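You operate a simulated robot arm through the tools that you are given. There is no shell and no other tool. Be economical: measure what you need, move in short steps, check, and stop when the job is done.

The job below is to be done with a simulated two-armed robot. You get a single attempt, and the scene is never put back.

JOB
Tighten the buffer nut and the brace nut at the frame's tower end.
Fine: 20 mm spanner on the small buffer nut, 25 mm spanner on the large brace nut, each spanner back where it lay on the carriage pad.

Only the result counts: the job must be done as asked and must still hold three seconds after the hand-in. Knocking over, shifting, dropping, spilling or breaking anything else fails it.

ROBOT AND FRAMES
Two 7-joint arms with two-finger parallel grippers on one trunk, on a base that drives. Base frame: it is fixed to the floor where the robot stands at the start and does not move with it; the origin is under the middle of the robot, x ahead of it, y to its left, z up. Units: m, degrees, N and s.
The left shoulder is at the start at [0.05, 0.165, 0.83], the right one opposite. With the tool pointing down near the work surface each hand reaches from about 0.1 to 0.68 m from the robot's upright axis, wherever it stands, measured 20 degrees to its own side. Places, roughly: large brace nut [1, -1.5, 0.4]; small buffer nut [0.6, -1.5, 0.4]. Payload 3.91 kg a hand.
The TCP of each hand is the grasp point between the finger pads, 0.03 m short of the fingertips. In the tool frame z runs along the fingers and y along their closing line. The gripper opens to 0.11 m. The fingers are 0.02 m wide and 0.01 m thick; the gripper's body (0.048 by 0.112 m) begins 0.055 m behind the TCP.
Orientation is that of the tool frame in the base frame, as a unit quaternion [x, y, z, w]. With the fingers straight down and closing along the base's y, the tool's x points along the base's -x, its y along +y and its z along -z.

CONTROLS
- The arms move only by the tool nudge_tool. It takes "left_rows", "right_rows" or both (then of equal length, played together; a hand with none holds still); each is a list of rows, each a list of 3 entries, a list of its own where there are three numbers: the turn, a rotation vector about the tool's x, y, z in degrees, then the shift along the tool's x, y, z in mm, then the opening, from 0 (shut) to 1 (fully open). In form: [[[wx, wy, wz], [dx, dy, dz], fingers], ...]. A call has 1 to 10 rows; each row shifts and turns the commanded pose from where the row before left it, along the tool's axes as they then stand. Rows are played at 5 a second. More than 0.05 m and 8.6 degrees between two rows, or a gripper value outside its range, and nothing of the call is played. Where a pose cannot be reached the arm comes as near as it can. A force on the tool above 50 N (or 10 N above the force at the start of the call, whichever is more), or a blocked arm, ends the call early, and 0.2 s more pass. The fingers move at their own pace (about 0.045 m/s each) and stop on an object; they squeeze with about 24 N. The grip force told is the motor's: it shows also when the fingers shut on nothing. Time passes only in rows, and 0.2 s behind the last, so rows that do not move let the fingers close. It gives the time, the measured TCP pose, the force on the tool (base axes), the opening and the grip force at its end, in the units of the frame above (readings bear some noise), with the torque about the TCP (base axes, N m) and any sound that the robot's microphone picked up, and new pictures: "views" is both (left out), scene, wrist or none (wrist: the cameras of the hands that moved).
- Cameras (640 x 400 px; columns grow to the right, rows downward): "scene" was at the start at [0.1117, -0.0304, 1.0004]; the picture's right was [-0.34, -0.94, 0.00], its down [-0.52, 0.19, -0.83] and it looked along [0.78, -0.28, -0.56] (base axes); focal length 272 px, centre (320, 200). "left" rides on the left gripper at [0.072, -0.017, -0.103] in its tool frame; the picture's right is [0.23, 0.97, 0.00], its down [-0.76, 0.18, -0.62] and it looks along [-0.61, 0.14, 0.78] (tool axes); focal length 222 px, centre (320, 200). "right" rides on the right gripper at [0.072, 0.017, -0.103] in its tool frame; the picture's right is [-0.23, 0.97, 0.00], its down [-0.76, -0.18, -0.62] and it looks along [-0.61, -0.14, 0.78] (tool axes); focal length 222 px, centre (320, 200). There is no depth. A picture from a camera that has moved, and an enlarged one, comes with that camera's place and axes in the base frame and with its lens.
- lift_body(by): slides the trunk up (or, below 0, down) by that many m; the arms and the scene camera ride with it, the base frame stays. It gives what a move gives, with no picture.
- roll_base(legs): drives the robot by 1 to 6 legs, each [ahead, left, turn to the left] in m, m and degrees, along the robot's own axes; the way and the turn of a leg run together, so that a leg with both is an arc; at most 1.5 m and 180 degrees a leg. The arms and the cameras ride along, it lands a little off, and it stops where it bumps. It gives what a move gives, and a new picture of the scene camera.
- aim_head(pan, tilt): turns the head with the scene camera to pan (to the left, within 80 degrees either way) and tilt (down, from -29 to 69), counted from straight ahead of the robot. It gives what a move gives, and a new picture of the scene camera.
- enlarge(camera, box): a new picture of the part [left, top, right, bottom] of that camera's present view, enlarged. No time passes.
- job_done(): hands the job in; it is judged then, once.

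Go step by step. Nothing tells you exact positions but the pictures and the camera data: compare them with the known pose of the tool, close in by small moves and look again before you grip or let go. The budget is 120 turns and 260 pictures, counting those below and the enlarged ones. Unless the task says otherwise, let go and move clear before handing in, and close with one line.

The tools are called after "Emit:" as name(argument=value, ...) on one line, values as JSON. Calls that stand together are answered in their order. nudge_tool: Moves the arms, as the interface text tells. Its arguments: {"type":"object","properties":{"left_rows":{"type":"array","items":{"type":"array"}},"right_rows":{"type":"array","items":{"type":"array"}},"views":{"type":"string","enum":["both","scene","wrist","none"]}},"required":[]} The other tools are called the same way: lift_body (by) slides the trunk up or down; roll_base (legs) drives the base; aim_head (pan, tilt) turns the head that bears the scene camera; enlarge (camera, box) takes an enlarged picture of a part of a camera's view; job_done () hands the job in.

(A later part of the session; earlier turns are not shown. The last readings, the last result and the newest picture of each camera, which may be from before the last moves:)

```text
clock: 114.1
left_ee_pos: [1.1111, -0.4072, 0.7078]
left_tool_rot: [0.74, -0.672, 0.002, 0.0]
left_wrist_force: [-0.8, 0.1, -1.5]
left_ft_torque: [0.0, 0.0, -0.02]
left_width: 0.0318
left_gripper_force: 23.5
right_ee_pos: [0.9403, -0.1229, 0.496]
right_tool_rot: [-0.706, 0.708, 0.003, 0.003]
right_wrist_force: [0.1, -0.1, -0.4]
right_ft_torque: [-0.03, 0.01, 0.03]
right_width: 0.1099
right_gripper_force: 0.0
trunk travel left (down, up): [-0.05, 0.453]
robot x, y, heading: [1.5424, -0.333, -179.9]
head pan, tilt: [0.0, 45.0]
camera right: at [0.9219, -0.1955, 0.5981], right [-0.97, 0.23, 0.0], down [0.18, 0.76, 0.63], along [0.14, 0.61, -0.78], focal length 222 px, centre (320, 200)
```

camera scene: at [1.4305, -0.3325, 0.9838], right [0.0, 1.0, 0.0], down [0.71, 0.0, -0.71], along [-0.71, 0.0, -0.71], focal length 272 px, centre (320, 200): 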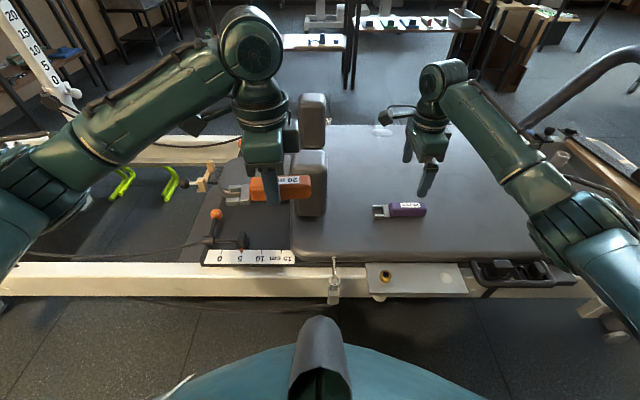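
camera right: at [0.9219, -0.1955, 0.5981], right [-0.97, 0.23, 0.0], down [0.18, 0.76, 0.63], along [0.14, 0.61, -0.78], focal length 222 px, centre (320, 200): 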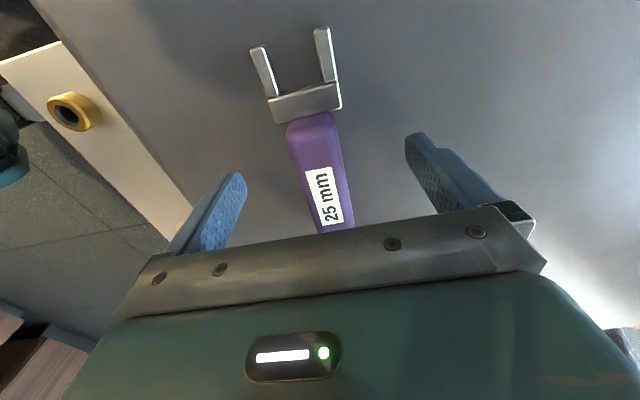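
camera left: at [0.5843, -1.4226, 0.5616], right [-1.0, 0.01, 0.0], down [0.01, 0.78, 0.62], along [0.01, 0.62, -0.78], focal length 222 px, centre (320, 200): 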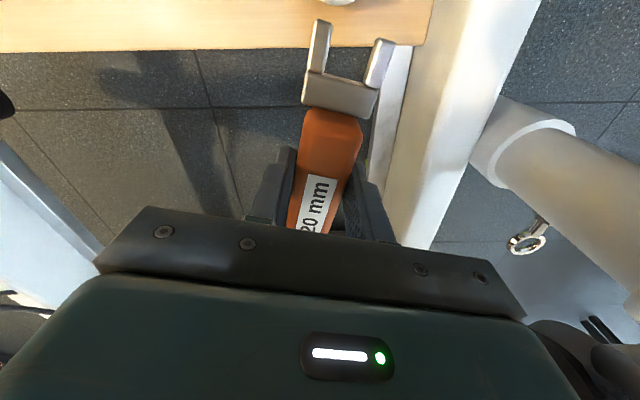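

Emit:
nudge_tool(right_rows=[[[0, 0, 0], [0, 3, 10], 1], [[0, 0, 0], [0, 0, 7], 1], [[0, 0, 0], [0, 0, 0], 0.5], [[0, 0, 0], [0, 0, 0], 0], [[0, 0, 0], [0, 0, 0], 0], [[0, 0, 0], [0, 0, 0], 0], [[0, 0, 0], [0, 0, 0], 0], [[0, 0, 0], [0, 0, 0], 0]], views="wrist")

```text
clock: 115.9
left_ee_pos: [1.1119, -0.4074, 0.7079]
left_tool_rot: [0.74, -0.672, 0.002, 0.0]
left_wrist_force: [-0.1, 0.3, -2.1]
left_ft_torque: [-0.02, 0.0, -0.01]
left_width: 0.032
left_gripper_force: 23.9
right_ee_pos: [0.937, -0.1225, 0.478]
right_tool_rot: [-0.705, 0.709, 0.004, 0.004]
right_wrist_force: [2.7, 0.2, 2.0]
right_ft_torque: [-0.09, -0.07, 0.1]
right_width: 0.0318
right_gripper_force: 23.7
trunk travel left (down, up): [-0.05, 0.453]
robot x, y, heading: [1.5414, -0.3335, -179.7]
head pan, tilt: [0.0, 45.0]
camera right: at [0.9188, -0.196, 0.5817], right [-0.97, 0.23, 0.0], down [0.18, 0.76, 0.63], along [0.14, 0.61, -0.78], focal length 222 px, centre (320, 200)
```

right: 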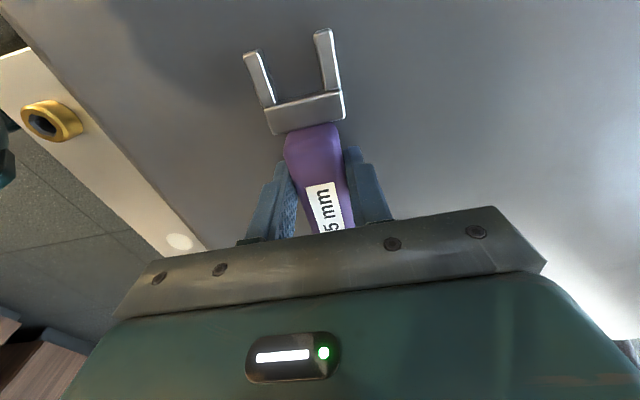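

Purple gripped. Lift and re-tuck the right arm as it was for travelling.

Emit:
nudge_tool(right_rows=[[[0, 0, 0], [0, 0, -30], 0], [[0, 0, 0], [0, 0, -49], 0], [[0, 0, 0], [0, 0, -49], 0], [[0, 0, 0], [0, 0, -49], 0], [[0, 0, 0], [0, 0, -49], 0], [[0, 0, 0], [0, 0, -49], 0], [[0, 0, 0], [-19.5, -41, 0], 0], [[0, 0, 0], [-19.5, -41, 0], 0], [[0, 0, 0], [-19.5, -41, 0], 0], [[0, 0, 0], [-19.5, -41, 0], 0]], views="none")

Emit:
nudge_tool(right_rows=[[[0, 0, 0], [-19.5, -41, 0], 0], [[0, 0, 0], [-19.5, -41, 0], 0], [[0, 0, -8.5], [0, 0, 0], 0], [[0, 0, -8.5], [0, 0, 0], 0], [[0, 0, -8.5], [0, 0, 0], 0], [[0, 0, -8.5], [0, 0, 0], 0], [[0, 0, -8.5], [0, 0, 0], 0], [[0, 0, -8.5], [0, 0, 0], 0], [[0, 0, -8.5], [0, 0, 0], 0], [[0, 0, -8.5], [0, 0, 0], 0]], views="both")

```text
clock: 118.1
left_ee_pos: [1.1116, -0.4078, 0.708]
left_tool_rot: [0.74, -0.672, 0.002, 0.0]
left_wrist_force: [0.4, -0.2, -2.5]
left_ft_torque: [0.01, 0.01, 0.0]
left_width: 0.0315
left_gripper_force: 23.5
right_ee_pos: [1.1005, -0.048, 0.7506]
right_tool_rot: [-0.706, 0.708, 0.002, 0.004]
right_wrist_force: [-0.6, 0.1, -2.3]
right_ft_torque: [-0.02, -0.01, 0.01]
right_width: 0.0319
right_gripper_force: 23.9
trunk travel left (down, up): [-0.05, 0.453]
robot x, y, heading: [1.5438, -0.3301, -179.7]
head pan, tilt: [0.0, 45.0]
```

```text
clock: 120.3
left_ee_pos: [1.1111, -0.4076, 0.7073]
left_tool_rot: [0.74, -0.672, 0.001, 0.0]
left_wrist_force: [-0.2, -0.1, -1.3]
left_ft_torque: [0.02, 0.01, 0.02]
left_width: 0.0318
left_gripper_force: 24.1
right_ee_pos: [1.1828, -0.0082, 0.7525]
right_tool_rot: [0.982, -0.191, -0.001, -0.004]
right_wrist_force: [-0.1, -0.2, -3.3]
right_ft_torque: [0.02, -0.01, 0.0]
right_width: 0.032
right_gripper_force: 24.5
trunk travel left (down, up): [-0.05, 0.453]
robot x, y, heading: [1.5458, -0.3325, -180.1]
head pan, tilt: [0.0, 45.0]
camera scene: at [1.4303, -0.3324, 0.9837], right [0.0, 1.0, 0.0], down [0.71, 0.0, -0.71], along [-0.71, 0.0, -0.71], focal length 272 px, centre (320, 200)
camera right: at [1.2426, -0.0526, 0.8569], right [-0.58, -0.82, -0.01], down [-0.64, 0.44, 0.63], along [-0.51, 0.36, -0.78], focal length 222 px, centre (320, 200)
```

scene: 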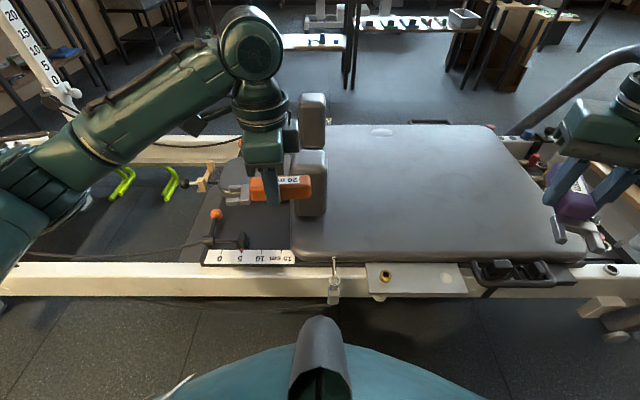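
right: 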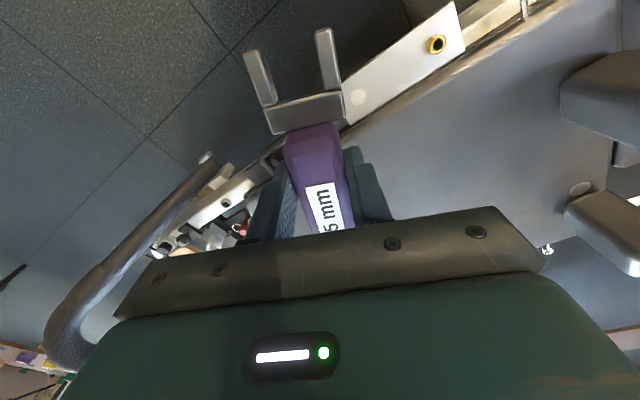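

Emit:
roll_base(legs=[[0, 0.34, 0], [0, 0, -134.4], [-0.89, -0.945, 0], [0, 0, 45]])

```text
clock: 139.8
left_ee_pos: [1.5539, -1.5382, 0.7076]
left_tool_rot: [-0.059, 0.998, -0.001, -0.002]
left_wrist_force: [0.0, -0.1, -1.1]
left_ft_torque: [0.02, 0.0, 0.0]
left_width: 0.0317
left_gripper_force: 24.2
right_ee_pos: [1.9539, -1.5985, 0.7529]
right_tool_rot: [-0.567, 0.824, -0.002, 0.003]
right_wrist_force: [0.5, 0.3, -2.4]
right_ft_torque: [-0.02, 0.04, -0.01]
right_width: 0.0317
right_gripper_force: 24.4
trunk travel left (down, up): [-0.05, 0.453]
robot x, y, heading: [1.6385, -1.9669, 91.7]
head pan, tilt: [0.0, 45.0]
camera scene: at [1.6348, -1.856, 0.9837], right [1.0, 0.03, 0.0], down [0.02, -0.71, -0.71], along [-0.02, 0.71, -0.71], focal length 272 px, centre (320, 200)
```

scene: 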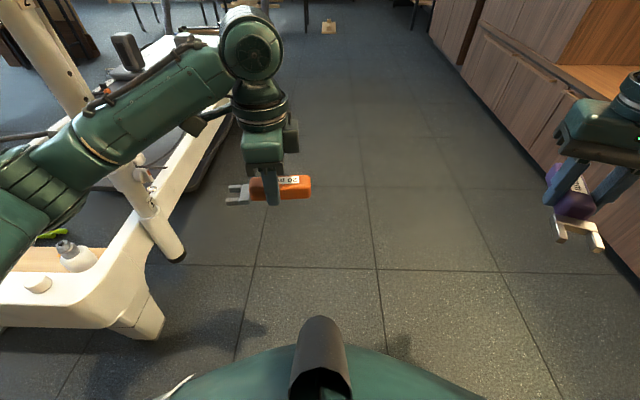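

Emit:
roll_base(legs=[[0.03, 0.86, -1]])

Emit:
enlarge(camera="scene", box=[384, 234, 416, 262])

```text
clock: 147.5
left_ee_pos: [0.717, -1.5207, 0.7066]
left_tool_rot: [-0.05, 0.999, -0.001, 0.0]
left_wrist_force: [-0.1, 0.0, -1.9]
left_ft_torque: [-0.03, -0.02, 0.01]
left_width: 0.0316
left_gripper_force: 23.3
right_ee_pos: [1.1164, -1.5892, 0.7532]
right_tool_rot: [-0.559, 0.829, -0.002, 0.004]
right_wrist_force: [-0.4, 0.2, -1.4]
right_ft_torque: [-0.01, 0.03, 0.0]
right_width: 0.0317
right_gripper_force: 24.0
trunk travel left (down, up): [-0.05, 0.453]
robot x, y, heading: [0.7974, -1.9486, 90.6]
head pan, tilt: [0.0, 45.0]
camera scene: at [0.7922, -1.8407, 0.9837], right [1.0, 0.01, 0.0], down [0.01, -0.71, -0.71], along [-0.01, 0.71, -0.71], focal length 272 px, centre (320, 200)
```

scene: 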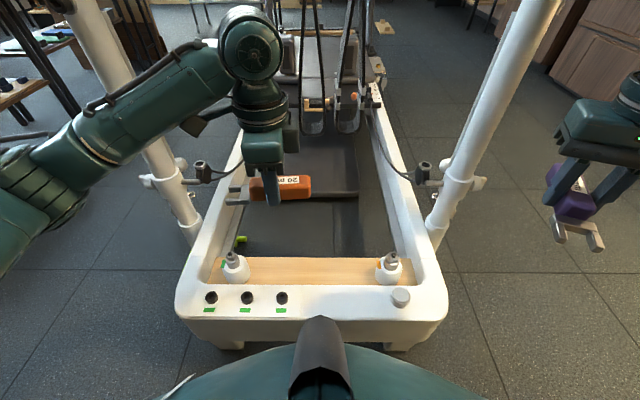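

```text
14.29 times, centred on (400, 248) of scene
camera zoom: at [0.7922, -1.8407, 0.9837], right [1.0, 0.01, 0.0], down [0.01, -0.71, -0.71], along [-0.01, 0.71, -0.71], focal length 3888 px, centre (-823, -486)
```

zoom: 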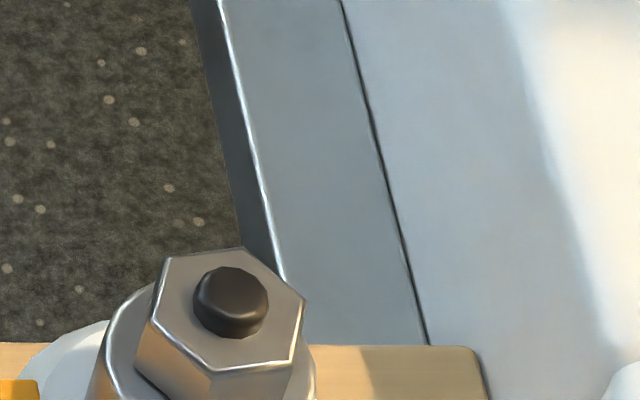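

Brace nut: centre ≈(0.97,-1.463), vertices at 10°+60k, top z≈0.41. I'll bring the right hand in on the inner side (handle direction 130°) and slide the left hand out of its way.

Emit:
nudge_tool(left_rows=[[[0, 0, 0], [20, 0, 0], 0], [[0, 0, 0], [20, 0, 0], 0], [[0, 0, 0], [20, 0, 0], 0], [[0, 0, 0], [20, 0, 0], 0], [[0, 0, 0], [0, 0, 0], 0], [[0, 0, 0], [0, 0, 0], 0], [[0, 0, 0], [0, 0, 0], 0], [[0, 0, 0], [0, 0, 0], 0], [[0, 0, 0], [0, 0, 0], 0], [[0, 0, 0], [0, 0, 0], 0]], right_rows=[[[0, 0, 0], [15.8, 39.1, 0], 0], [[0, 0, 0], [15.8, 39.1, 0], 0], [[0, 0, 0], [15.8, 39.1, 0], 0], [[0, 0, 0], [15.8, 39.1, 0], 0], [[0, 0, 0], [15.8, 39.1, 0], 0], [[0, 0, 0], [-37.6, 15.2, 0], 0], [[0, 0, 0], [-37.6, 15.2, 0], 0], [[0, 0, 0], [-37.6, 15.2, 0], 0], [[0, 0, 0], [-37.6, 15.2, 0], 0], [[0, 0, 0], [-37.6, 15.2, 0], 0]], views="scene")

Emit:
nudge_tool(right_rows=[[[0, 0, -7.8], [0, 0, 0], 0], [[0, 0, -7.8], [0, 0, 0], 0], [[0, 0, -7.8], [0, 0, 30], 0], [[0, 0, -7.8], [0, 0, 40], 0], [[0, 0, -7.8], [0, 0, 40], 0], [[0, 0, -7.8], [0, 0, 45], 0], [[0, 0, -7.8], [0, 0, 45], 0], [[0, 0, -7.4], [0, 0, 45], 0]], views="both")

```text
clock: 149.7
left_ee_pos: [0.6368, -1.5283, 0.7088]
left_tool_rot: [-0.05, 0.999, -0.002, -0.001]
left_wrist_force: [-0.5, -0.1, -2.9]
left_ft_torque: [-0.01, 0.0, 0.0]
left_width: 0.032
left_gripper_force: 24.4
right_ee_pos: [0.902, -1.3834, 0.7509]
right_tool_rot: [-0.559, 0.829, -0.003, 0.004]
right_wrist_force: [-0.2, 0.3, -2.1]
right_ft_torque: [-0.03, 0.03, 0.01]
right_width: 0.0322
right_gripper_force: 24.2
trunk travel left (down, up): [-0.05, 0.453]
robot x, y, heading: [0.7927, -1.9535, 90.2]
head pan, tilt: [0.0, 45.0]
camera scene: at [0.7921, -1.8407, 0.9837], right [1.0, 0.01, 0.0], down [0.01, -0.71, -0.71], along [-0.01, 0.71, -0.71], focal length 272 px, centre (320, 200)
```

scene: 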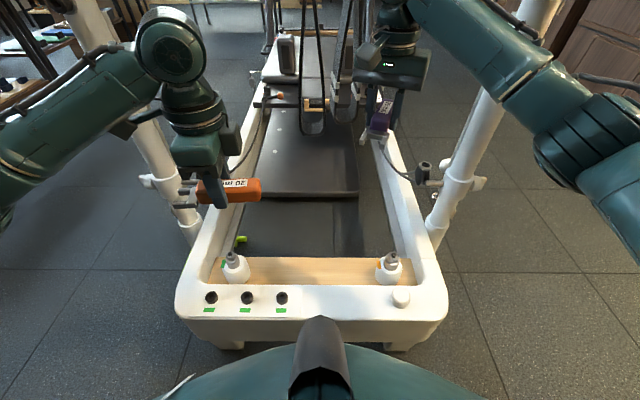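

```text
clock: 151.5
left_ee_pos: [0.6373, -1.5284, 0.7075]
left_tool_rot: [-0.05, 0.999, -0.001, -0.001]
left_wrist_force: [0.3, -0.8, -1.6]
left_ft_torque: [0.01, -0.01, 0.01]
left_width: 0.0315
left_gripper_force: 24.0
right_ee_pos: [0.9091, -1.3868, 0.5049]
right_tool_rot: [0.908, -0.42, 0.004, -0.003]
right_wrist_force: [0.6, -0.2, -1.9]
right_ft_torque: [-0.04, -0.02, 0.0]
right_width: 0.0314
right_gripper_force: 23.7
trunk travel left (down, up): [-0.05, 0.453]
robot x, y, heading: [0.7911, -1.9514, 90.5]
head pan, tilt: [0.0, 45.0]
camera scene: at [0.7921, -1.8407, 0.9838], right [1.0, 0.01, 0.0], down [0.01, -0.71, -0.71], along [-0.01, 0.71, -0.71], focal length 272 px, centre (320, 200)
camera right: at [0.9412, -1.4532, 0.6107], right [-0.89, -0.45, -0.01], down [-0.36, 0.7, 0.62], along [-0.28, 0.56, -0.78], focal length 222 px, centre (320, 200)
```

scene: 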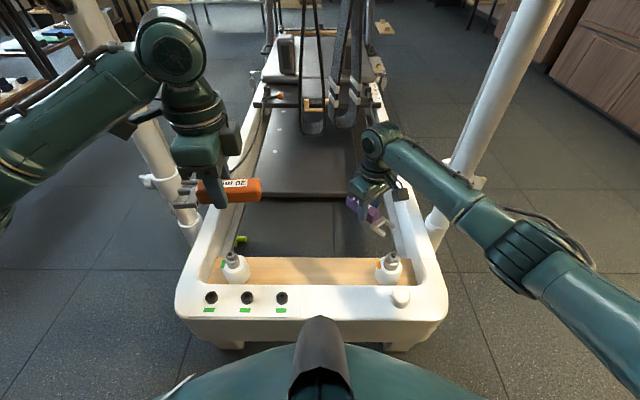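
right: 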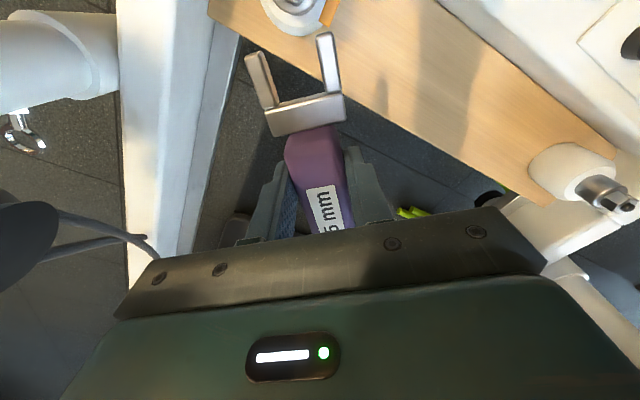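

Emit:
nudge_tool(right_rows=[[[0, 0, 0], [25, 0, 20], 0], [[0, 0, 0], [0, 0, 0], 0]], views="none")

Emit:
enlarge(camera="right", box=[210, 0, 370, 100])

Emit:
enlarge(camera="scene", box=[360, 225, 410, 275])

```text
clock: 152.1
left_ee_pos: [0.637, -1.5292, 0.7077]
left_tool_rot: [-0.049, 0.999, 0.0, -0.001]
left_wrist_force: [-0.2, 0.2, -1.1]
left_ft_torque: [0.03, 0.0, 0.05]
left_width: 0.0318
left_gripper_force: 23.9
right_ee_pos: [0.9233, -1.4055, 0.4863]
right_tool_rot: [0.907, -0.422, 0.004, -0.002]
right_wrist_force: [0.1, -1.0, -2.1]
right_ft_torque: [-0.01, -0.03, 0.01]
right_width: 0.0316
right_gripper_force: 23.7
trunk travel left (down, up): [-0.05, 0.453]
robot x, y, heading: [0.7944, -1.9508, 90.3]
head pan, tilt: [0.0, 45.0]
```

```text
4.00 times, centred on (290, 50) of right
camera zoom: at [0.9568, -1.4725, 0.5904], right [-0.89, -0.45, -0.01], down [-0.36, 0.7, 0.62], along [-0.28, 0.56, -0.78], focal length 888 px, centre (440, 800)
```

zoom: 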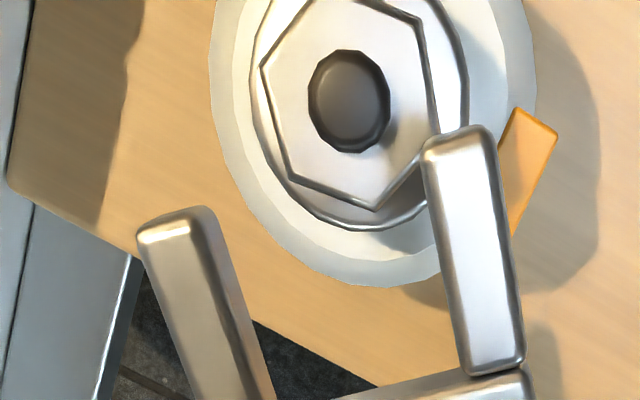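

```text
8.00 times, centred on (385, 250) of scene
camera zoom: at [0.7921, -1.8406, 0.9837], right [1.0, 0.01, 0.0], down [0.01, -0.71, -0.71], along [-0.01, 0.71, -0.71], focal length 2177 px, centre (-200, -200)
```

zoom: 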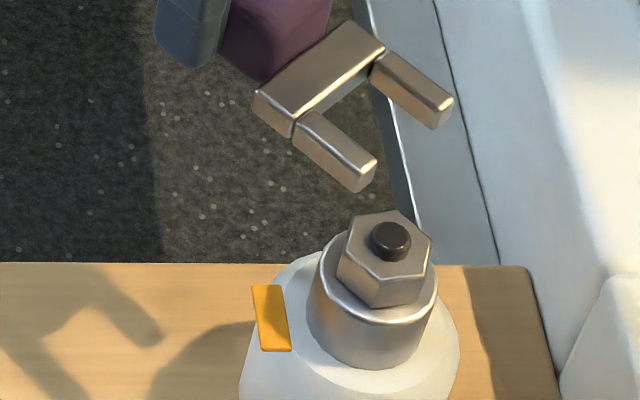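

Hex orientation matches the jaw. I'll back off, lower to nut height and recheck.

Emit:
nudge_tool(right_rows=[[[0, 0, 0], [-25, 1.7, 0], 0], [[0, 0, 0], [0, 0, 25], 0], [[0, 0, 0], [0, 0, 25], 0], [[0, 0, 0], [10, 0, 0], 0], [[0, 0, 0], [5, 0, 0], 0]], views="none")

Emit:
enlarge(camera="right", box=[210, 0, 370, 100])

Emit:
enlarge(camera="scene", box=[370, 230, 410, 265])

```text
clock: 153.3
left_ee_pos: [0.6375, -1.5292, 0.7085]
left_tool_rot: [-0.05, 0.999, -0.001, -0.001]
left_wrist_force: [-0.1, -0.5, -1.9]
left_ft_torque: [-0.02, 0.01, 0.01]
left_width: 0.0317
left_gripper_force: 24.4
right_ee_pos: [0.9164, -1.399, 0.4359]
right_tool_rot: [0.906, -0.423, 0.004, -0.002]
right_wrist_force: [0.3, -0.6, -2.6]
right_ft_torque: [-0.04, -0.05, 0.0]
right_width: 0.0323
right_gripper_force: 23.9
trunk travel left (down, up): [-0.05, 0.453]
robot x, y, heading: [0.795, -1.948, 90.5]
head pan, tilt: [0.0, 45.0]
```

```text
4.00 times, centred on (290, 50) of right
camera zoom: at [0.949, -1.4659, 0.5392], right [-0.89, -0.45, -0.01], down [-0.36, 0.7, 0.62], along [-0.28, 0.56, -0.78], focal length 888 px, centre (440, 800)
```

zoom: 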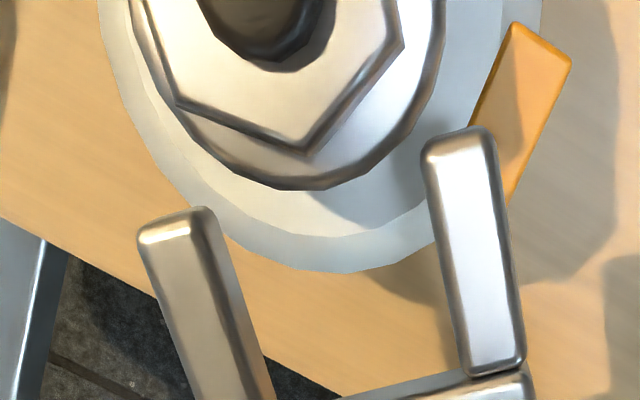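

```text
11.43 times, centred on (390, 248) of scene
camera zoom: at [0.7921, -1.8407, 0.9837], right [1.0, 0.01, 0.0], down [0.01, -0.71, -0.71], along [-0.01, 0.71, -0.71], focal length 3110 px, centre (-480, -343)
```

zoom: 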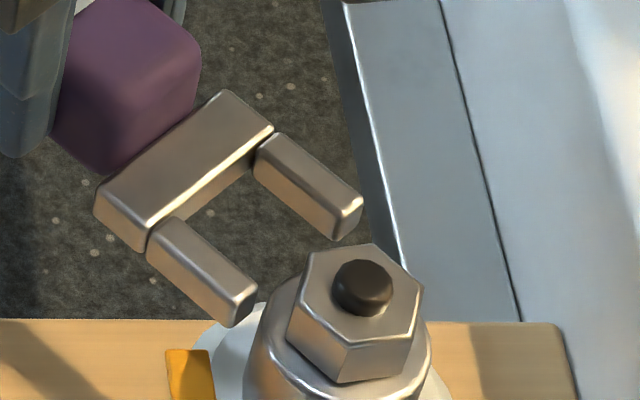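

Emit:
nudge_tool(right_rows=[[[0, 0, 0], [7, 0, 0], 0], [[0, 0, 0], [6, 0, 0], 0], [[0, 0, 0], [6, 0, 0], 0], [[0, 0, 0], [4, 0, 0], 0]], views="none")

Emit:
enlarge(camera="right", box=[210, 0, 370, 100])

Emit:
enlarge(camera="scene", box=[370, 230, 410, 265])

```text
clock: 154.3
left_ee_pos: [0.6376, -1.5289, 0.7074]
left_tool_rot: [-0.05, 0.999, -0.001, -0.002]
left_wrist_force: [-0.5, -1.4, -2.4]
left_ft_torque: [0.0, 0.01, 0.01]
left_width: 0.0317
left_gripper_force: 23.8
right_ee_pos: [0.9322, -1.4188, 0.4364]
right_tool_rot: [0.906, -0.422, 0.004, -0.001]
right_wrist_force: [0.5, 0.3, -2.0]
right_ft_torque: [0.0, -0.04, 0.0]
right_width: 0.0318
right_gripper_force: 23.6
trunk travel left (down, up): [-0.05, 0.453]
robot x, y, heading: [0.7929, -1.9481, 90.5]
head pan, tilt: [0.0, 45.0]
```

```text
4.00 times, centred on (290, 50) of right
camera zoom: at [0.9632, -1.4846, 0.5406], right [-0.89, -0.45, -0.01], down [-0.36, 0.7, 0.62], along [-0.28, 0.56, -0.78], focal length 888 px, centre (440, 800)
```

zoom: 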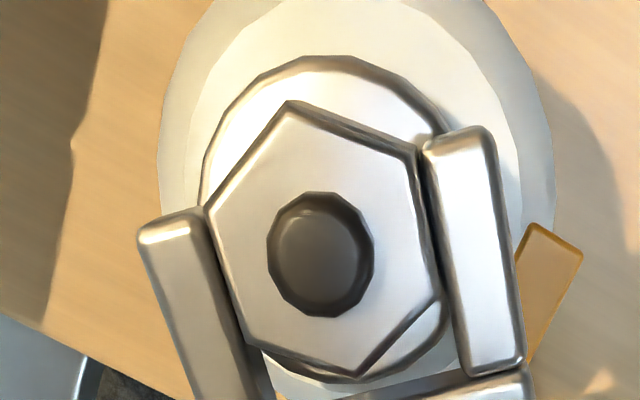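

```text
11.43 times, centred on (390, 248) of scene
camera zoom: at [0.7921, -1.8407, 0.9837], right [1.0, 0.01, 0.0], down [0.01, -0.71, -0.71], along [-0.01, 0.71, -0.71], focal length 3110 px, centre (-480, -343)
```

zoom: 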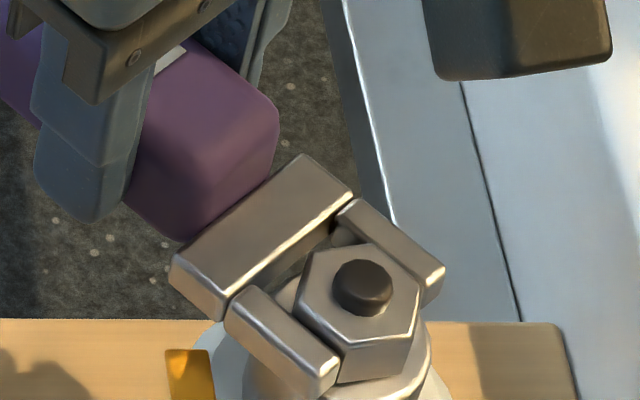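

Engaged without contact. Turn clockwise about the nut.

Emit:
nudge_tool(right_rows=[[[0, 0, 5], [0, -5.2, 0], 0], [[0, 0, 5], [0, -5.2, 0], 0], [[0, 0, 5], [0, -5.2, 0], 0], [[0, 0, 5], [0, -5.2, 0], 0], [[0, 0, 5], [0, -5.2, 0], 0]], views="none")

Emit:
enlarge(camera="right", box=[210, 0, 370, 100])

```text
clock: 155.5
left_ee_pos: [0.637, -1.5281, 0.7072]
left_tool_rot: [-0.048, 0.999, -0.001, -0.001]
left_wrist_force: [-0.2, 0.1, -1.8]
left_ft_torque: [-0.02, 0.01, 0.02]
left_width: 0.032
left_gripper_force: 24.6
right_ee_pos: [0.9546, -1.406, 0.4363]
right_tool_rot: [0.792, -0.61, 0.005, -0.001]
right_wrist_force: [3.7, -7.4, -0.9]
right_ft_torque: [-0.27, 0.04, 0.14]
right_width: 0.0318
right_gripper_force: 24.0
trunk travel left (down, up): [-0.05, 0.453]
robot x, y, heading: [0.7966, -1.9524, 90.4]
head pan, tilt: [0.0, 45.0]
```

```text
4.00 times, centred on (290, 50) of right
camera zoom: at [0.955, -1.4801, 0.5409], right [-1.0, -0.03, -0.01], down [-0.03, 0.78, 0.62], along [-0.01, 0.62, -0.78], focal length 888 px, centre (440, 800)
```

zoom: 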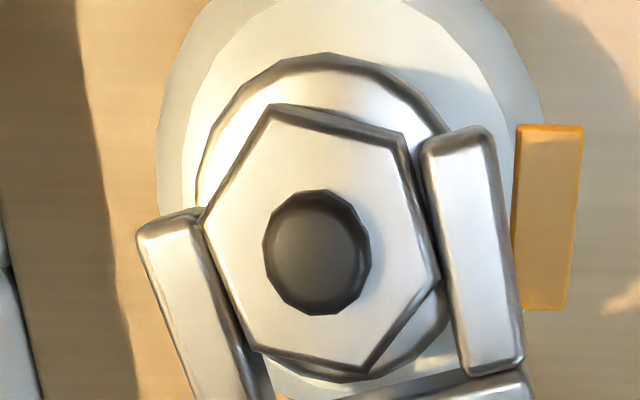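

Emit:
nudge_tool(right_rows=[[[0, 0, 5], [0, -5.2, 0], 0], [[0, 0, 5], [0, -5.2, 0], 0], [[0, 0, 5], [0, -5.2, 0], 0], [[0, 0, 5], [0, -5.2, 0], 0], [[0, 0, 5], [0, -5.2, 0], 0]], views="scene")

Emit:
enlarge(camera="right", box=[210, 0, 370, 100])

```text
clock: 156.7
left_ee_pos: [0.6386, -1.5295, 0.7091]
left_tool_rot: [-0.049, 0.999, -0.001, -0.001]
left_wrist_force: [-1.0, -0.5, -1.6]
left_ft_torque: [-0.04, 0.0, 0.0]
left_width: 0.0319
left_gripper_force: 23.9
right_ee_pos: [0.9787, -1.4032, 0.4369]
right_tool_rot: [-0.642, 0.767, -0.004, 0.002]
right_wrist_force: [4.6, -15.6, -2.4]
right_ft_torque: [-0.37, 0.07, 0.43]
right_width: 0.0321
right_gripper_force: 24.2
trunk travel left (down, up): [-0.05, 0.453]
robot x, y, heading: [0.7953, -1.9492, 90.5]
head pan, tilt: [0.0, 45.0]
camera scene: at [0.7922, -1.8409, 0.9837], right [1.0, 0.01, 0.0], down [0.01, -0.71, -0.71], along [-0.01, 0.71, -0.71], focal length 272 px, centre (320, 200)
```

scene: 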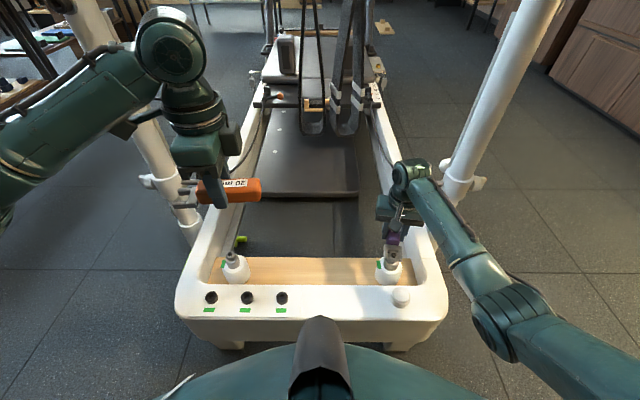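

```text
4.00 times, centred on (290, 50) of right
camera zoom: at [0.9488, -1.4721, 0.5406], right [-0.92, 0.39, -0.01], down [0.3, 0.72, 0.62], along [0.25, 0.57, -0.78], focal length 888 px, centre (440, 800)
```

zoom: 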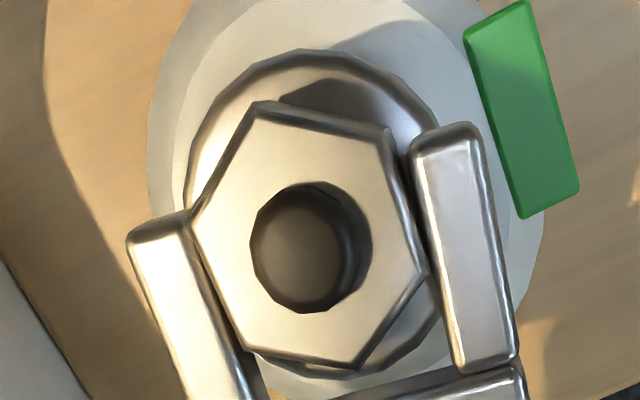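

The brace tag is green too. Withdraw straight back and raise.

Emit:
nudge_tool(right_rows=[[[0, 0, -1.5], [-3, 1.5, 0], 0], [[0, 0, 0], [-12, 0, 0], 0], [[0, 0, 0], [-25, 0, 0], 0], [[0, 0, 0], [0, 0, -45], 0], [[0, 0, 0], [0, 0, -45], 0], [[0, 0, 0], [0, 0, -45], 0], [[0, 0, 0], [0, 0, -45], 0], [[0, 0, 0], [0, 0, -45], 0], [[0, 0, 0], [0, 0, -45], 0], [[0, 0, 0], [0, 0, -45], 0]], views="both")

Emit:
enlarge(camera="scene", box=[180, 220, 440, 330])

```text
clock: 158.9
left_ee_pos: [0.6384, -1.5295, 0.708]
left_tool_rot: [-0.05, 0.999, 0.0, -0.001]
left_wrist_force: [-0.2, 0.2, -2.0]
left_ft_torque: [0.0, 0.01, 0.02]
left_width: 0.032
left_gripper_force: 24.3
right_ee_pos: [0.983, -1.3636, 0.7522]
right_tool_rot: [-0.652, 0.758, -0.003, 0.003]
right_wrist_force: [0.8, 0.0, -1.9]
right_ft_torque: [-0.03, 0.01, 0.02]
right_width: 0.0317
right_gripper_force: 24.3
trunk travel left (down, up): [-0.05, 0.453]
robot x, y, heading: [0.7946, -1.9539, 90.4]
head pan, tilt: [0.0, 45.0]
camera scene: at [0.7922, -1.8406, 0.9836], right [1.0, 0.01, 0.0], down [0.01, -0.71, -0.71], along [-0.01, 0.71, -0.71], focal length 272 px, centre (320, 200)
camera right: at [0.9531, -1.4333, 0.8565], right [-0.93, 0.37, -0.01], down [0.28, 0.73, 0.62], along [0.24, 0.58, -0.78], focal length 222 px, centre (320, 200)
```

scene: 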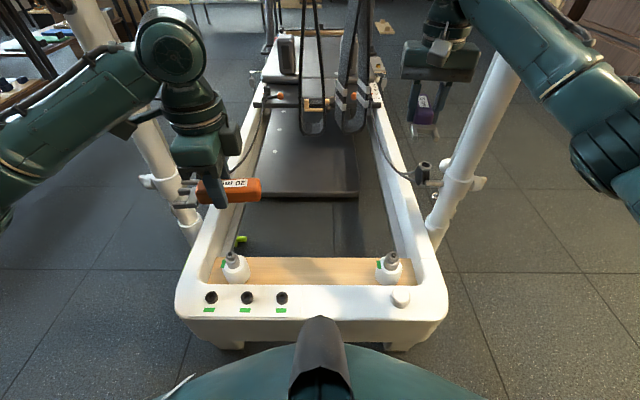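
right: 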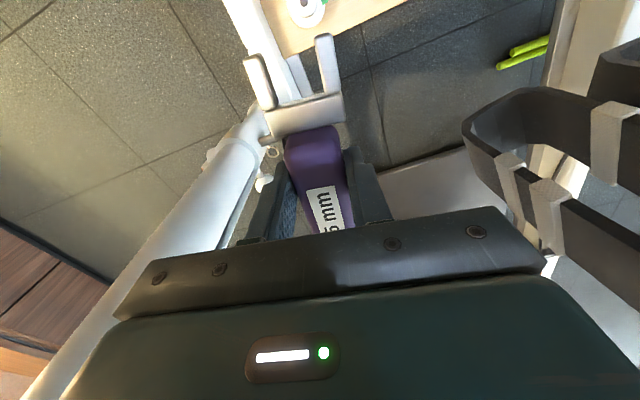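

```text
2.46 times, centred on (310, 275) of scene
camera zoom: at [0.7922, -1.8406, 0.9836], right [1.0, 0.01, 0.0], down [0.01, -0.71, -0.71], along [-0.01, 0.71, -0.71], focal length 670 px, centre (345, 15)
```

zoom: 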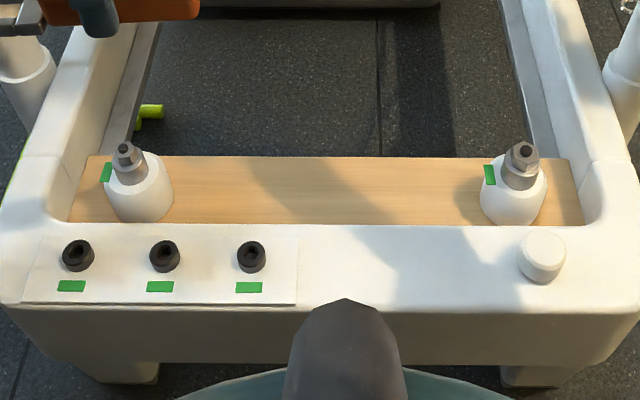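

Both tags are green. Re-tuck both arms, then go back to the far side to return the purple spanner.

Emit:
nudge_tool(left_rows=[[[0, 0, 0], [0, 0, 0], 0], [[0, 0, 0], [0, 0, 0], 0], [[0, 0, 0], [0, 0, 0], 0], [[0, 0, 0], [0, 0, 0], 0], [[0, 0, 0], [0, 0, 0], 0], [[0, 0, 0], [-27, 0, 0], 0], [[0, 0, 0], [-27, 0, 0], 0], [[0, 0, 0], [-26, 0, 0], 0]], right_rows=[[[0, 0, 0], [44.6, -6.7, 0], 0], [[0, 0, 0], [44.6, -6.7, 0], 0], [[0, 0, 0], [44.6, -6.7, 0], 0], [[0, 0, 0], [44.6, -6.7, 0], 0], [[0, 0, 0], [44.6, -6.7, 0], 0], [[0, 0, 0], [-6.6, -43.8, 0], 0], [[0, 0, 0], [-6.6, -43.8, 0], 0], [[0, 0, 0], [-6.6, -43.8, 0], 0]], views="none")

Emit:
roll_base(legs=[[-0.01, -0.81, 0]])

```text
clock: 160.7
left_ee_pos: [0.7181, -1.5214, 0.7086]
left_tool_rot: [-0.05, 0.999, -0.001, -0.001]
left_wrist_force: [0.1, 0.4, -2.3]
left_ft_torque: [0.02, 0.0, -0.02]
left_width: 0.0318
left_gripper_force: 23.9
right_ee_pos: [1.1121, -1.59, 0.7521]
right_tool_rot: [-0.653, 0.757, -0.003, 0.005]
right_wrist_force: [-0.1, 0.6, -1.9]
right_ft_torque: [-0.05, 0.02, 0.01]
right_width: 0.0315
right_gripper_force: 24.3
trunk travel left (down, up): [-0.05, 0.453]
robot x, y, heading: [0.7947, -1.9486, 90.5]
head pan, tilt: [0.0, 45.0]
```

```text
clock: 168.2
left_ee_pos: [1.5292, -1.5292, 0.7092]
left_tool_rot: [-0.043, 0.999, -0.001, -0.001]
left_wrist_force: [0.0, 0.2, -1.5]
left_ft_torque: [-0.01, -0.01, 0.01]
left_width: 0.0319
left_gripper_force: 24.4
right_ee_pos: [1.9234, -1.6008, 0.7512]
right_tool_rot: [-0.649, 0.761, -0.003, 0.004]
right_wrist_force: [-0.3, -0.7, -2.4]
right_ft_torque: [-0.01, -0.05, -0.04]
right_width: 0.0319
right_gripper_force: 24.2
trunk travel left (down, up): [-0.05, 0.453]
robot x, y, heading: [1.5974, -1.9565, 89.8]
head pan, tilt: [0.0, 45.0]
camera scene: at [1.6006, -1.8488, 0.9837], right [1.0, 0.0, 0.0], down [0.0, -0.71, -0.71], along [0.0, 0.71, -0.71], focal length 272 px, centre (320, 200)
```

scene: 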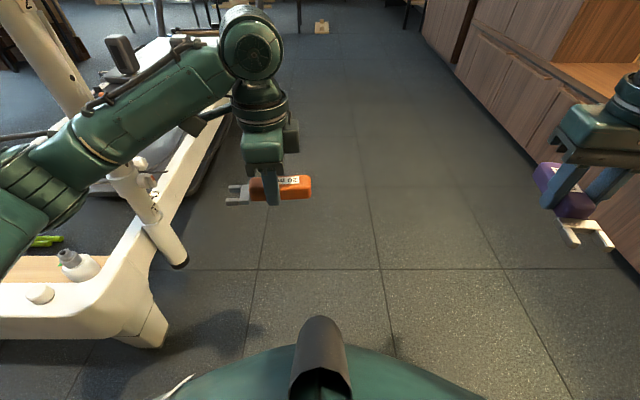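

Emit:
roll_base(legs=[[0, 0, -44.2], [0.89, 0.945, 0], [0, 0, 134.4], [0, -0.33, 0]])

```text
clock: 187.5
left_ee_pos: [1.1159, -0.3848, 0.7089]
left_tool_rot: [0.722, -0.691, 0.001, -0.001]
left_wrist_force: [0.6, 0.0, -1.7]
left_ft_torque: [-0.03, 0.01, -0.03]
left_width: 0.0322
left_gripper_force: 24.3
right_ee_pos: [1.204, 0.007, 0.7506]
right_tool_rot: [0.995, -0.1, -0.001, -0.005]
right_wrist_force: [0.8, 0.5, -1.9]
right_ft_torque: [0.0, -0.05, 0.0]
right_width: 0.0318
right_gripper_force: 23.9
trunk travel left (down, up): [-0.05, 0.453]
robot x, y, heading: [1.5514, -0.3287, 177.7]
head pan, tilt: [0.0, 45.0]
camera scene: at [1.4365, -0.3258, 0.9837], right [0.04, 1.0, 0.0], down [0.71, -0.03, -0.71], along [-0.71, 0.03, -0.71], focal length 272 px, centre (320, 200)
```

scene: 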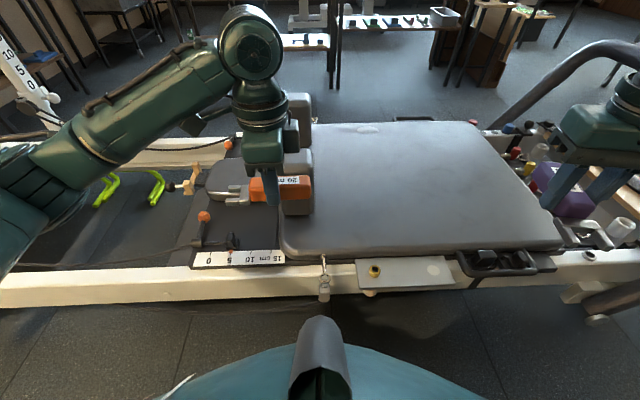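

Emit:
nudge_tool(right_rows=[[[0, 0, 7.9], [0, 0, 0], 0], [[0, 0, 7.9], [0, 0, 0], 0], [[0, 0, 7.9], [0, 0, 0], 0], [[0, 0, 7.9], [0, 0, 0], 0], [[0, 0, 7.9], [0, 0, 0], 0], [[0, 0, 7.9], [0, 0, 0], 0], [[0, 0, 7.9], [0, 0, 0], 0], [[0, 0, 7.9], [0, 0, 0], 0], [[0, 0, 7.9], [0, 0, 0], 0], [[0, 0, 7.7], [0, 0, 0], 0]], views="none")

Emit:
nudge_tool(right_rows=[[[0, 0, 0], [18.7, 38.1, 0], 0], [[0, 0, 0], [18.7, 38.1, 0], 0], [[0, 0, 0], [18.7, 38.1, 0], 0], [[0, 0, 0], [18.7, 38.1, 0], 0], [[0, 0, 0], [18.7, 38.1, 0], 0], [[0, 0, 0], [18.7, 38.1, 0], 0], [[0, 0, 0], [18.7, 38.1, 0], 0], [[0, 0, 0], [0, 0, 49], 0], [[0, 0, 0], [0, 0, 49], 0], [[0, 0, 0], [0, 0, 49], 0]], views="both")

```text
clock: 189.7
left_ee_pos: [1.1154, -0.3845, 0.7084]
left_tool_rot: [0.723, -0.691, 0.0, -0.001]
left_wrist_force: [0.0, 0.0, -2.8]
left_ft_torque: [0.0, -0.04, 0.02]
left_width: 0.0319
left_gripper_force: 24.1
right_ee_pos: [1.2038, 0.0065, 0.7509]
right_tool_rot: [-0.704, 0.71, 0.004, 0.003]
right_wrist_force: [-1.1, 0.4, -1.9]
right_ft_torque: [-0.02, -0.02, -0.01]
right_width: 0.0318
right_gripper_force: 23.7
trunk travel left (down, up): [-0.05, 0.453]
robot x, y, heading: [1.5494, -0.3314, 177.2]
head pan, tilt: [0.0, 45.0]
```

```text
clock: 191.9
left_ee_pos: [1.116, -0.3843, 0.7081]
left_tool_rot: [0.723, -0.691, 0.001, 0.0]
left_wrist_force: [0.9, -0.5, -1.8]
left_ft_torque: [-0.02, 0.02, -0.01]
left_width: 0.0316
left_gripper_force: 23.6
right_ee_pos: [0.9352, -0.1217, 0.6026]
right_tool_rot: [-0.706, 0.709, 0.002, 0.003]
right_wrist_force: [-0.1, 0.3, -1.5]
right_ft_torque: [-0.01, -0.03, 0.0]
right_width: 0.0319
right_gripper_force: 24.2
trunk travel left (down, up): [-0.05, 0.453]
robot x, y, heading: [1.5453, -0.3285, 177.5]
head pan, tilt: [0.0, 45.0]
camera scene: at [1.4365, -0.3259, 0.9837], right [0.04, 1.0, 0.0], down [0.71, -0.03, -0.71], along [-0.71, 0.03, -0.71], focal length 272 px, centre (320, 200)
camera right: at [0.918, -0.196, 0.7065], right [-0.97, 0.23, 0.0], down [0.18, 0.76, 0.63], along [0.14, 0.61, -0.78], focal length 222 px, centre (320, 200)
```

scene: 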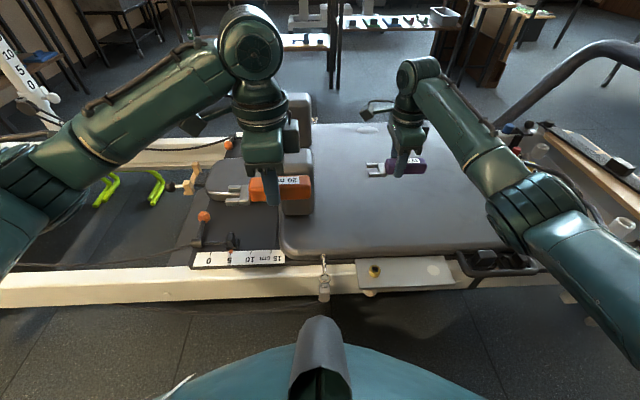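
right: 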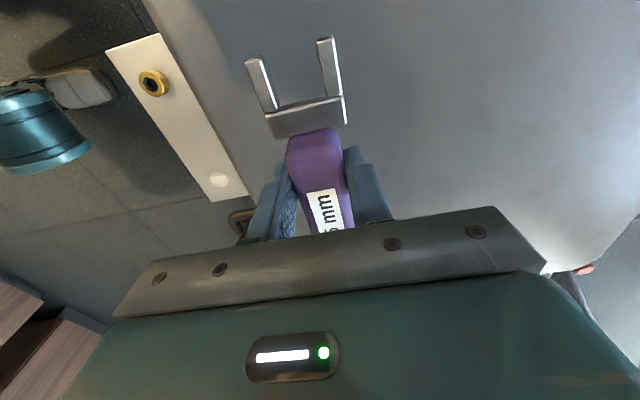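

Emit:
nudge_tool(right_rows=[[[0, 0, 0], [3.5, -1.5, 45], 0], [[0, 0, 0], [0, 0, 45], 0], [[0, 0, 0], [0, 0, 25], 0], [[0, 0, 0], [0, 0, 6], 0], [[0, 0, 0], [0, 0, 2], 0]], views="wrist")

Emit:
enlarge(camera="scene", box=[330, 150, 450, 225])

```text
clock: 193.1
left_ee_pos: [1.1154, -0.3848, 0.7073]
left_tool_rot: [0.723, -0.691, 0.002, 0.0]
left_wrist_force: [0.6, 0.4, -2.6]
left_ft_torque: [-0.01, -0.01, 0.0]
left_width: 0.0316
left_gripper_force: 24.2
right_ee_pos: [0.9389, -0.1223, 0.4801]
right_tool_rot: [-0.706, 0.709, 0.004, 0.003]
right_wrist_force: [-0.4, 0.3, -1.3]
right_ft_torque: [-0.04, 0.0, -0.02]
right_width: 0.0317
right_gripper_force: 23.7
trunk travel left (down, up): [-0.05, 0.453]
robot x, y, heading: [1.5481, -0.3326, 177.4]
head pan, tilt: [0.0, 45.0]
camera right: at [0.9212, -0.1972, 0.5836], right [-0.97, 0.23, 0.0], down [0.18, 0.76, 0.63], along [0.15, 0.61, -0.78], focal length 222 px, centre (320, 200)
```

right: 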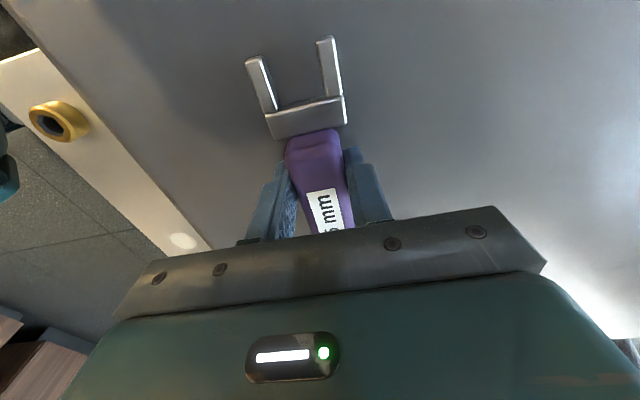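

```text
5.33 times, centred on (390, 188) of scene
camera zoom: at [1.4364, -0.3259, 0.9837], right [0.04, 1.0, 0.0], down [0.71, -0.03, -0.71], along [-0.71, 0.03, -0.71], focal length 1451 px, centre (-53, 267)
```

zoom: 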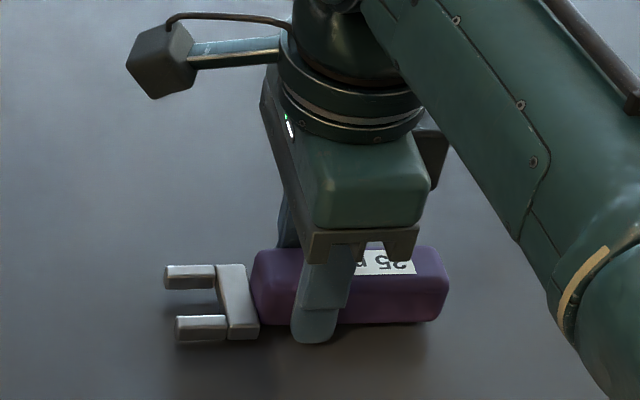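

Emit:
nudge_tool(right_rows=[[[0, 0, 0], [0, 1, 1.5], 0], [[0, 0, 0], [0, 0, 1], 0], [[0, 0, 0], [0, 0, 0], 0]], views="none")

```text
clock: 193.9
left_ee_pos: [1.1151, -0.385, 0.7091]
left_tool_rot: [0.723, -0.691, 0.002, -0.001]
left_wrist_force: [0.1, 0.4, -2.0]
left_ft_torque: [-0.03, 0.04, 0.03]
left_width: 0.0317
left_gripper_force: 23.8
right_ee_pos: [0.9378, -0.1223, 0.4778]
right_tool_rot: [-0.705, 0.709, 0.003, 0.003]
right_wrist_force: [-0.8, -0.2, -2.1]
right_ft_torque: [-0.04, 0.02, 0.01]
right_width: 0.0319
right_gripper_force: 24.3
trunk travel left (down, up): [-0.05, 0.453]
robot x, y, heading: [1.5483, -0.3299, 177.3]
head pan, tilt: [0.0, 45.0]
```

Emit:
nudge_tool(right_rows=[[[0, 0, 0], [0, 0, 1], 0], [[0, 0, 0], [0, 0, 0.7], 0], [[0, 0, 0], [0, 0, 0], 0]], views="none")

```text
clock: 194.7
left_ee_pos: [1.1159, -0.3835, 0.7085]
left_tool_rot: [0.723, -0.691, 0.001, 0.0]
left_wrist_force: [0.5, 0.2, -1.8]
left_ft_torque: [-0.02, 0.0, -0.01]
left_width: 0.0318
left_gripper_force: 24.4
right_ee_pos: [0.937, -0.1241, 0.4755]
right_tool_rot: [-0.705, 0.709, 0.003, 0.003]
right_wrist_force: [0.9, 0.1, 2.7]
right_ft_torque: [0.35, -0.1, -0.1]
right_width: 0.0316
right_gripper_force: 23.6
trunk travel left (down, up): [-0.05, 0.453]
robot x, y, heading: [1.5469, -0.3299, 177.2]
head pan, tilt: [0.0, 45.0]
```

Contact with the pad is starting. Release gently and rise.

Emit:
nudge_tool(right_rows=[[[0, 0, 0], [0, 0, 0], 0.36], [[0, 0, 0], [0, 0, 0], 0.5], [[0, 0, 0], [0, 0, 0], 0.8], [[0, 0, 0], [0, 0, 0], 1], [[0, 0, 0], [0, 0, -3], 1], [[0, 0, 0], [0, 0, -45], 1], [[0, 0, 0], [0, 0, -45], 1], [[0, 0, 0], [0, 0, -45], 1]], views="both")

```text
clock: 196.5
left_ee_pos: [1.116, -0.3849, 0.708]
left_tool_rot: [0.723, -0.691, 0.001, 0.0]
left_wrist_force: [-0.4, -0.1, -2.2]
left_ft_torque: [-0.02, 0.02, -0.01]
left_width: 0.0319
left_gripper_force: 24.1
right_ee_pos: [0.937, -0.1261, 0.615]
right_tool_rot: [-0.705, 0.709, 0.002, 0.004]
right_wrist_force: [0.2, 0.7, 0.1]
right_ft_torque: [0.0, 0.0, 0.0]
right_width: 0.1104
right_gripper_force: 0.1
trunk travel left (down, up): [-0.05, 0.453]
robot x, y, heading: [1.5492, -0.3322, 177.3]
head pan, tilt: [0.0, 45.0]
camera scene: at [1.4365, -0.3259, 0.9837], right [0.04, 1.0, 0.0], down [0.71, -0.03, -0.71], along [-0.71, 0.03, -0.71], focal length 272 px, centre (320, 200)
camera right: at [0.9197, -0.2001, 0.7182], right [-0.97, 0.23, 0.0], down [0.18, 0.76, 0.63], along [0.15, 0.61, -0.78], focal length 222 px, centre (320, 200)
```

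scene: 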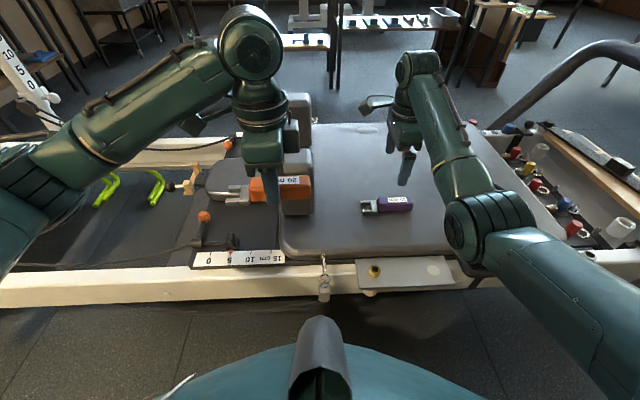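
right: 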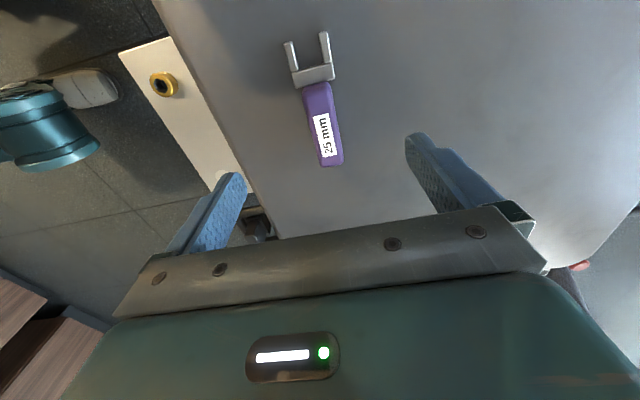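

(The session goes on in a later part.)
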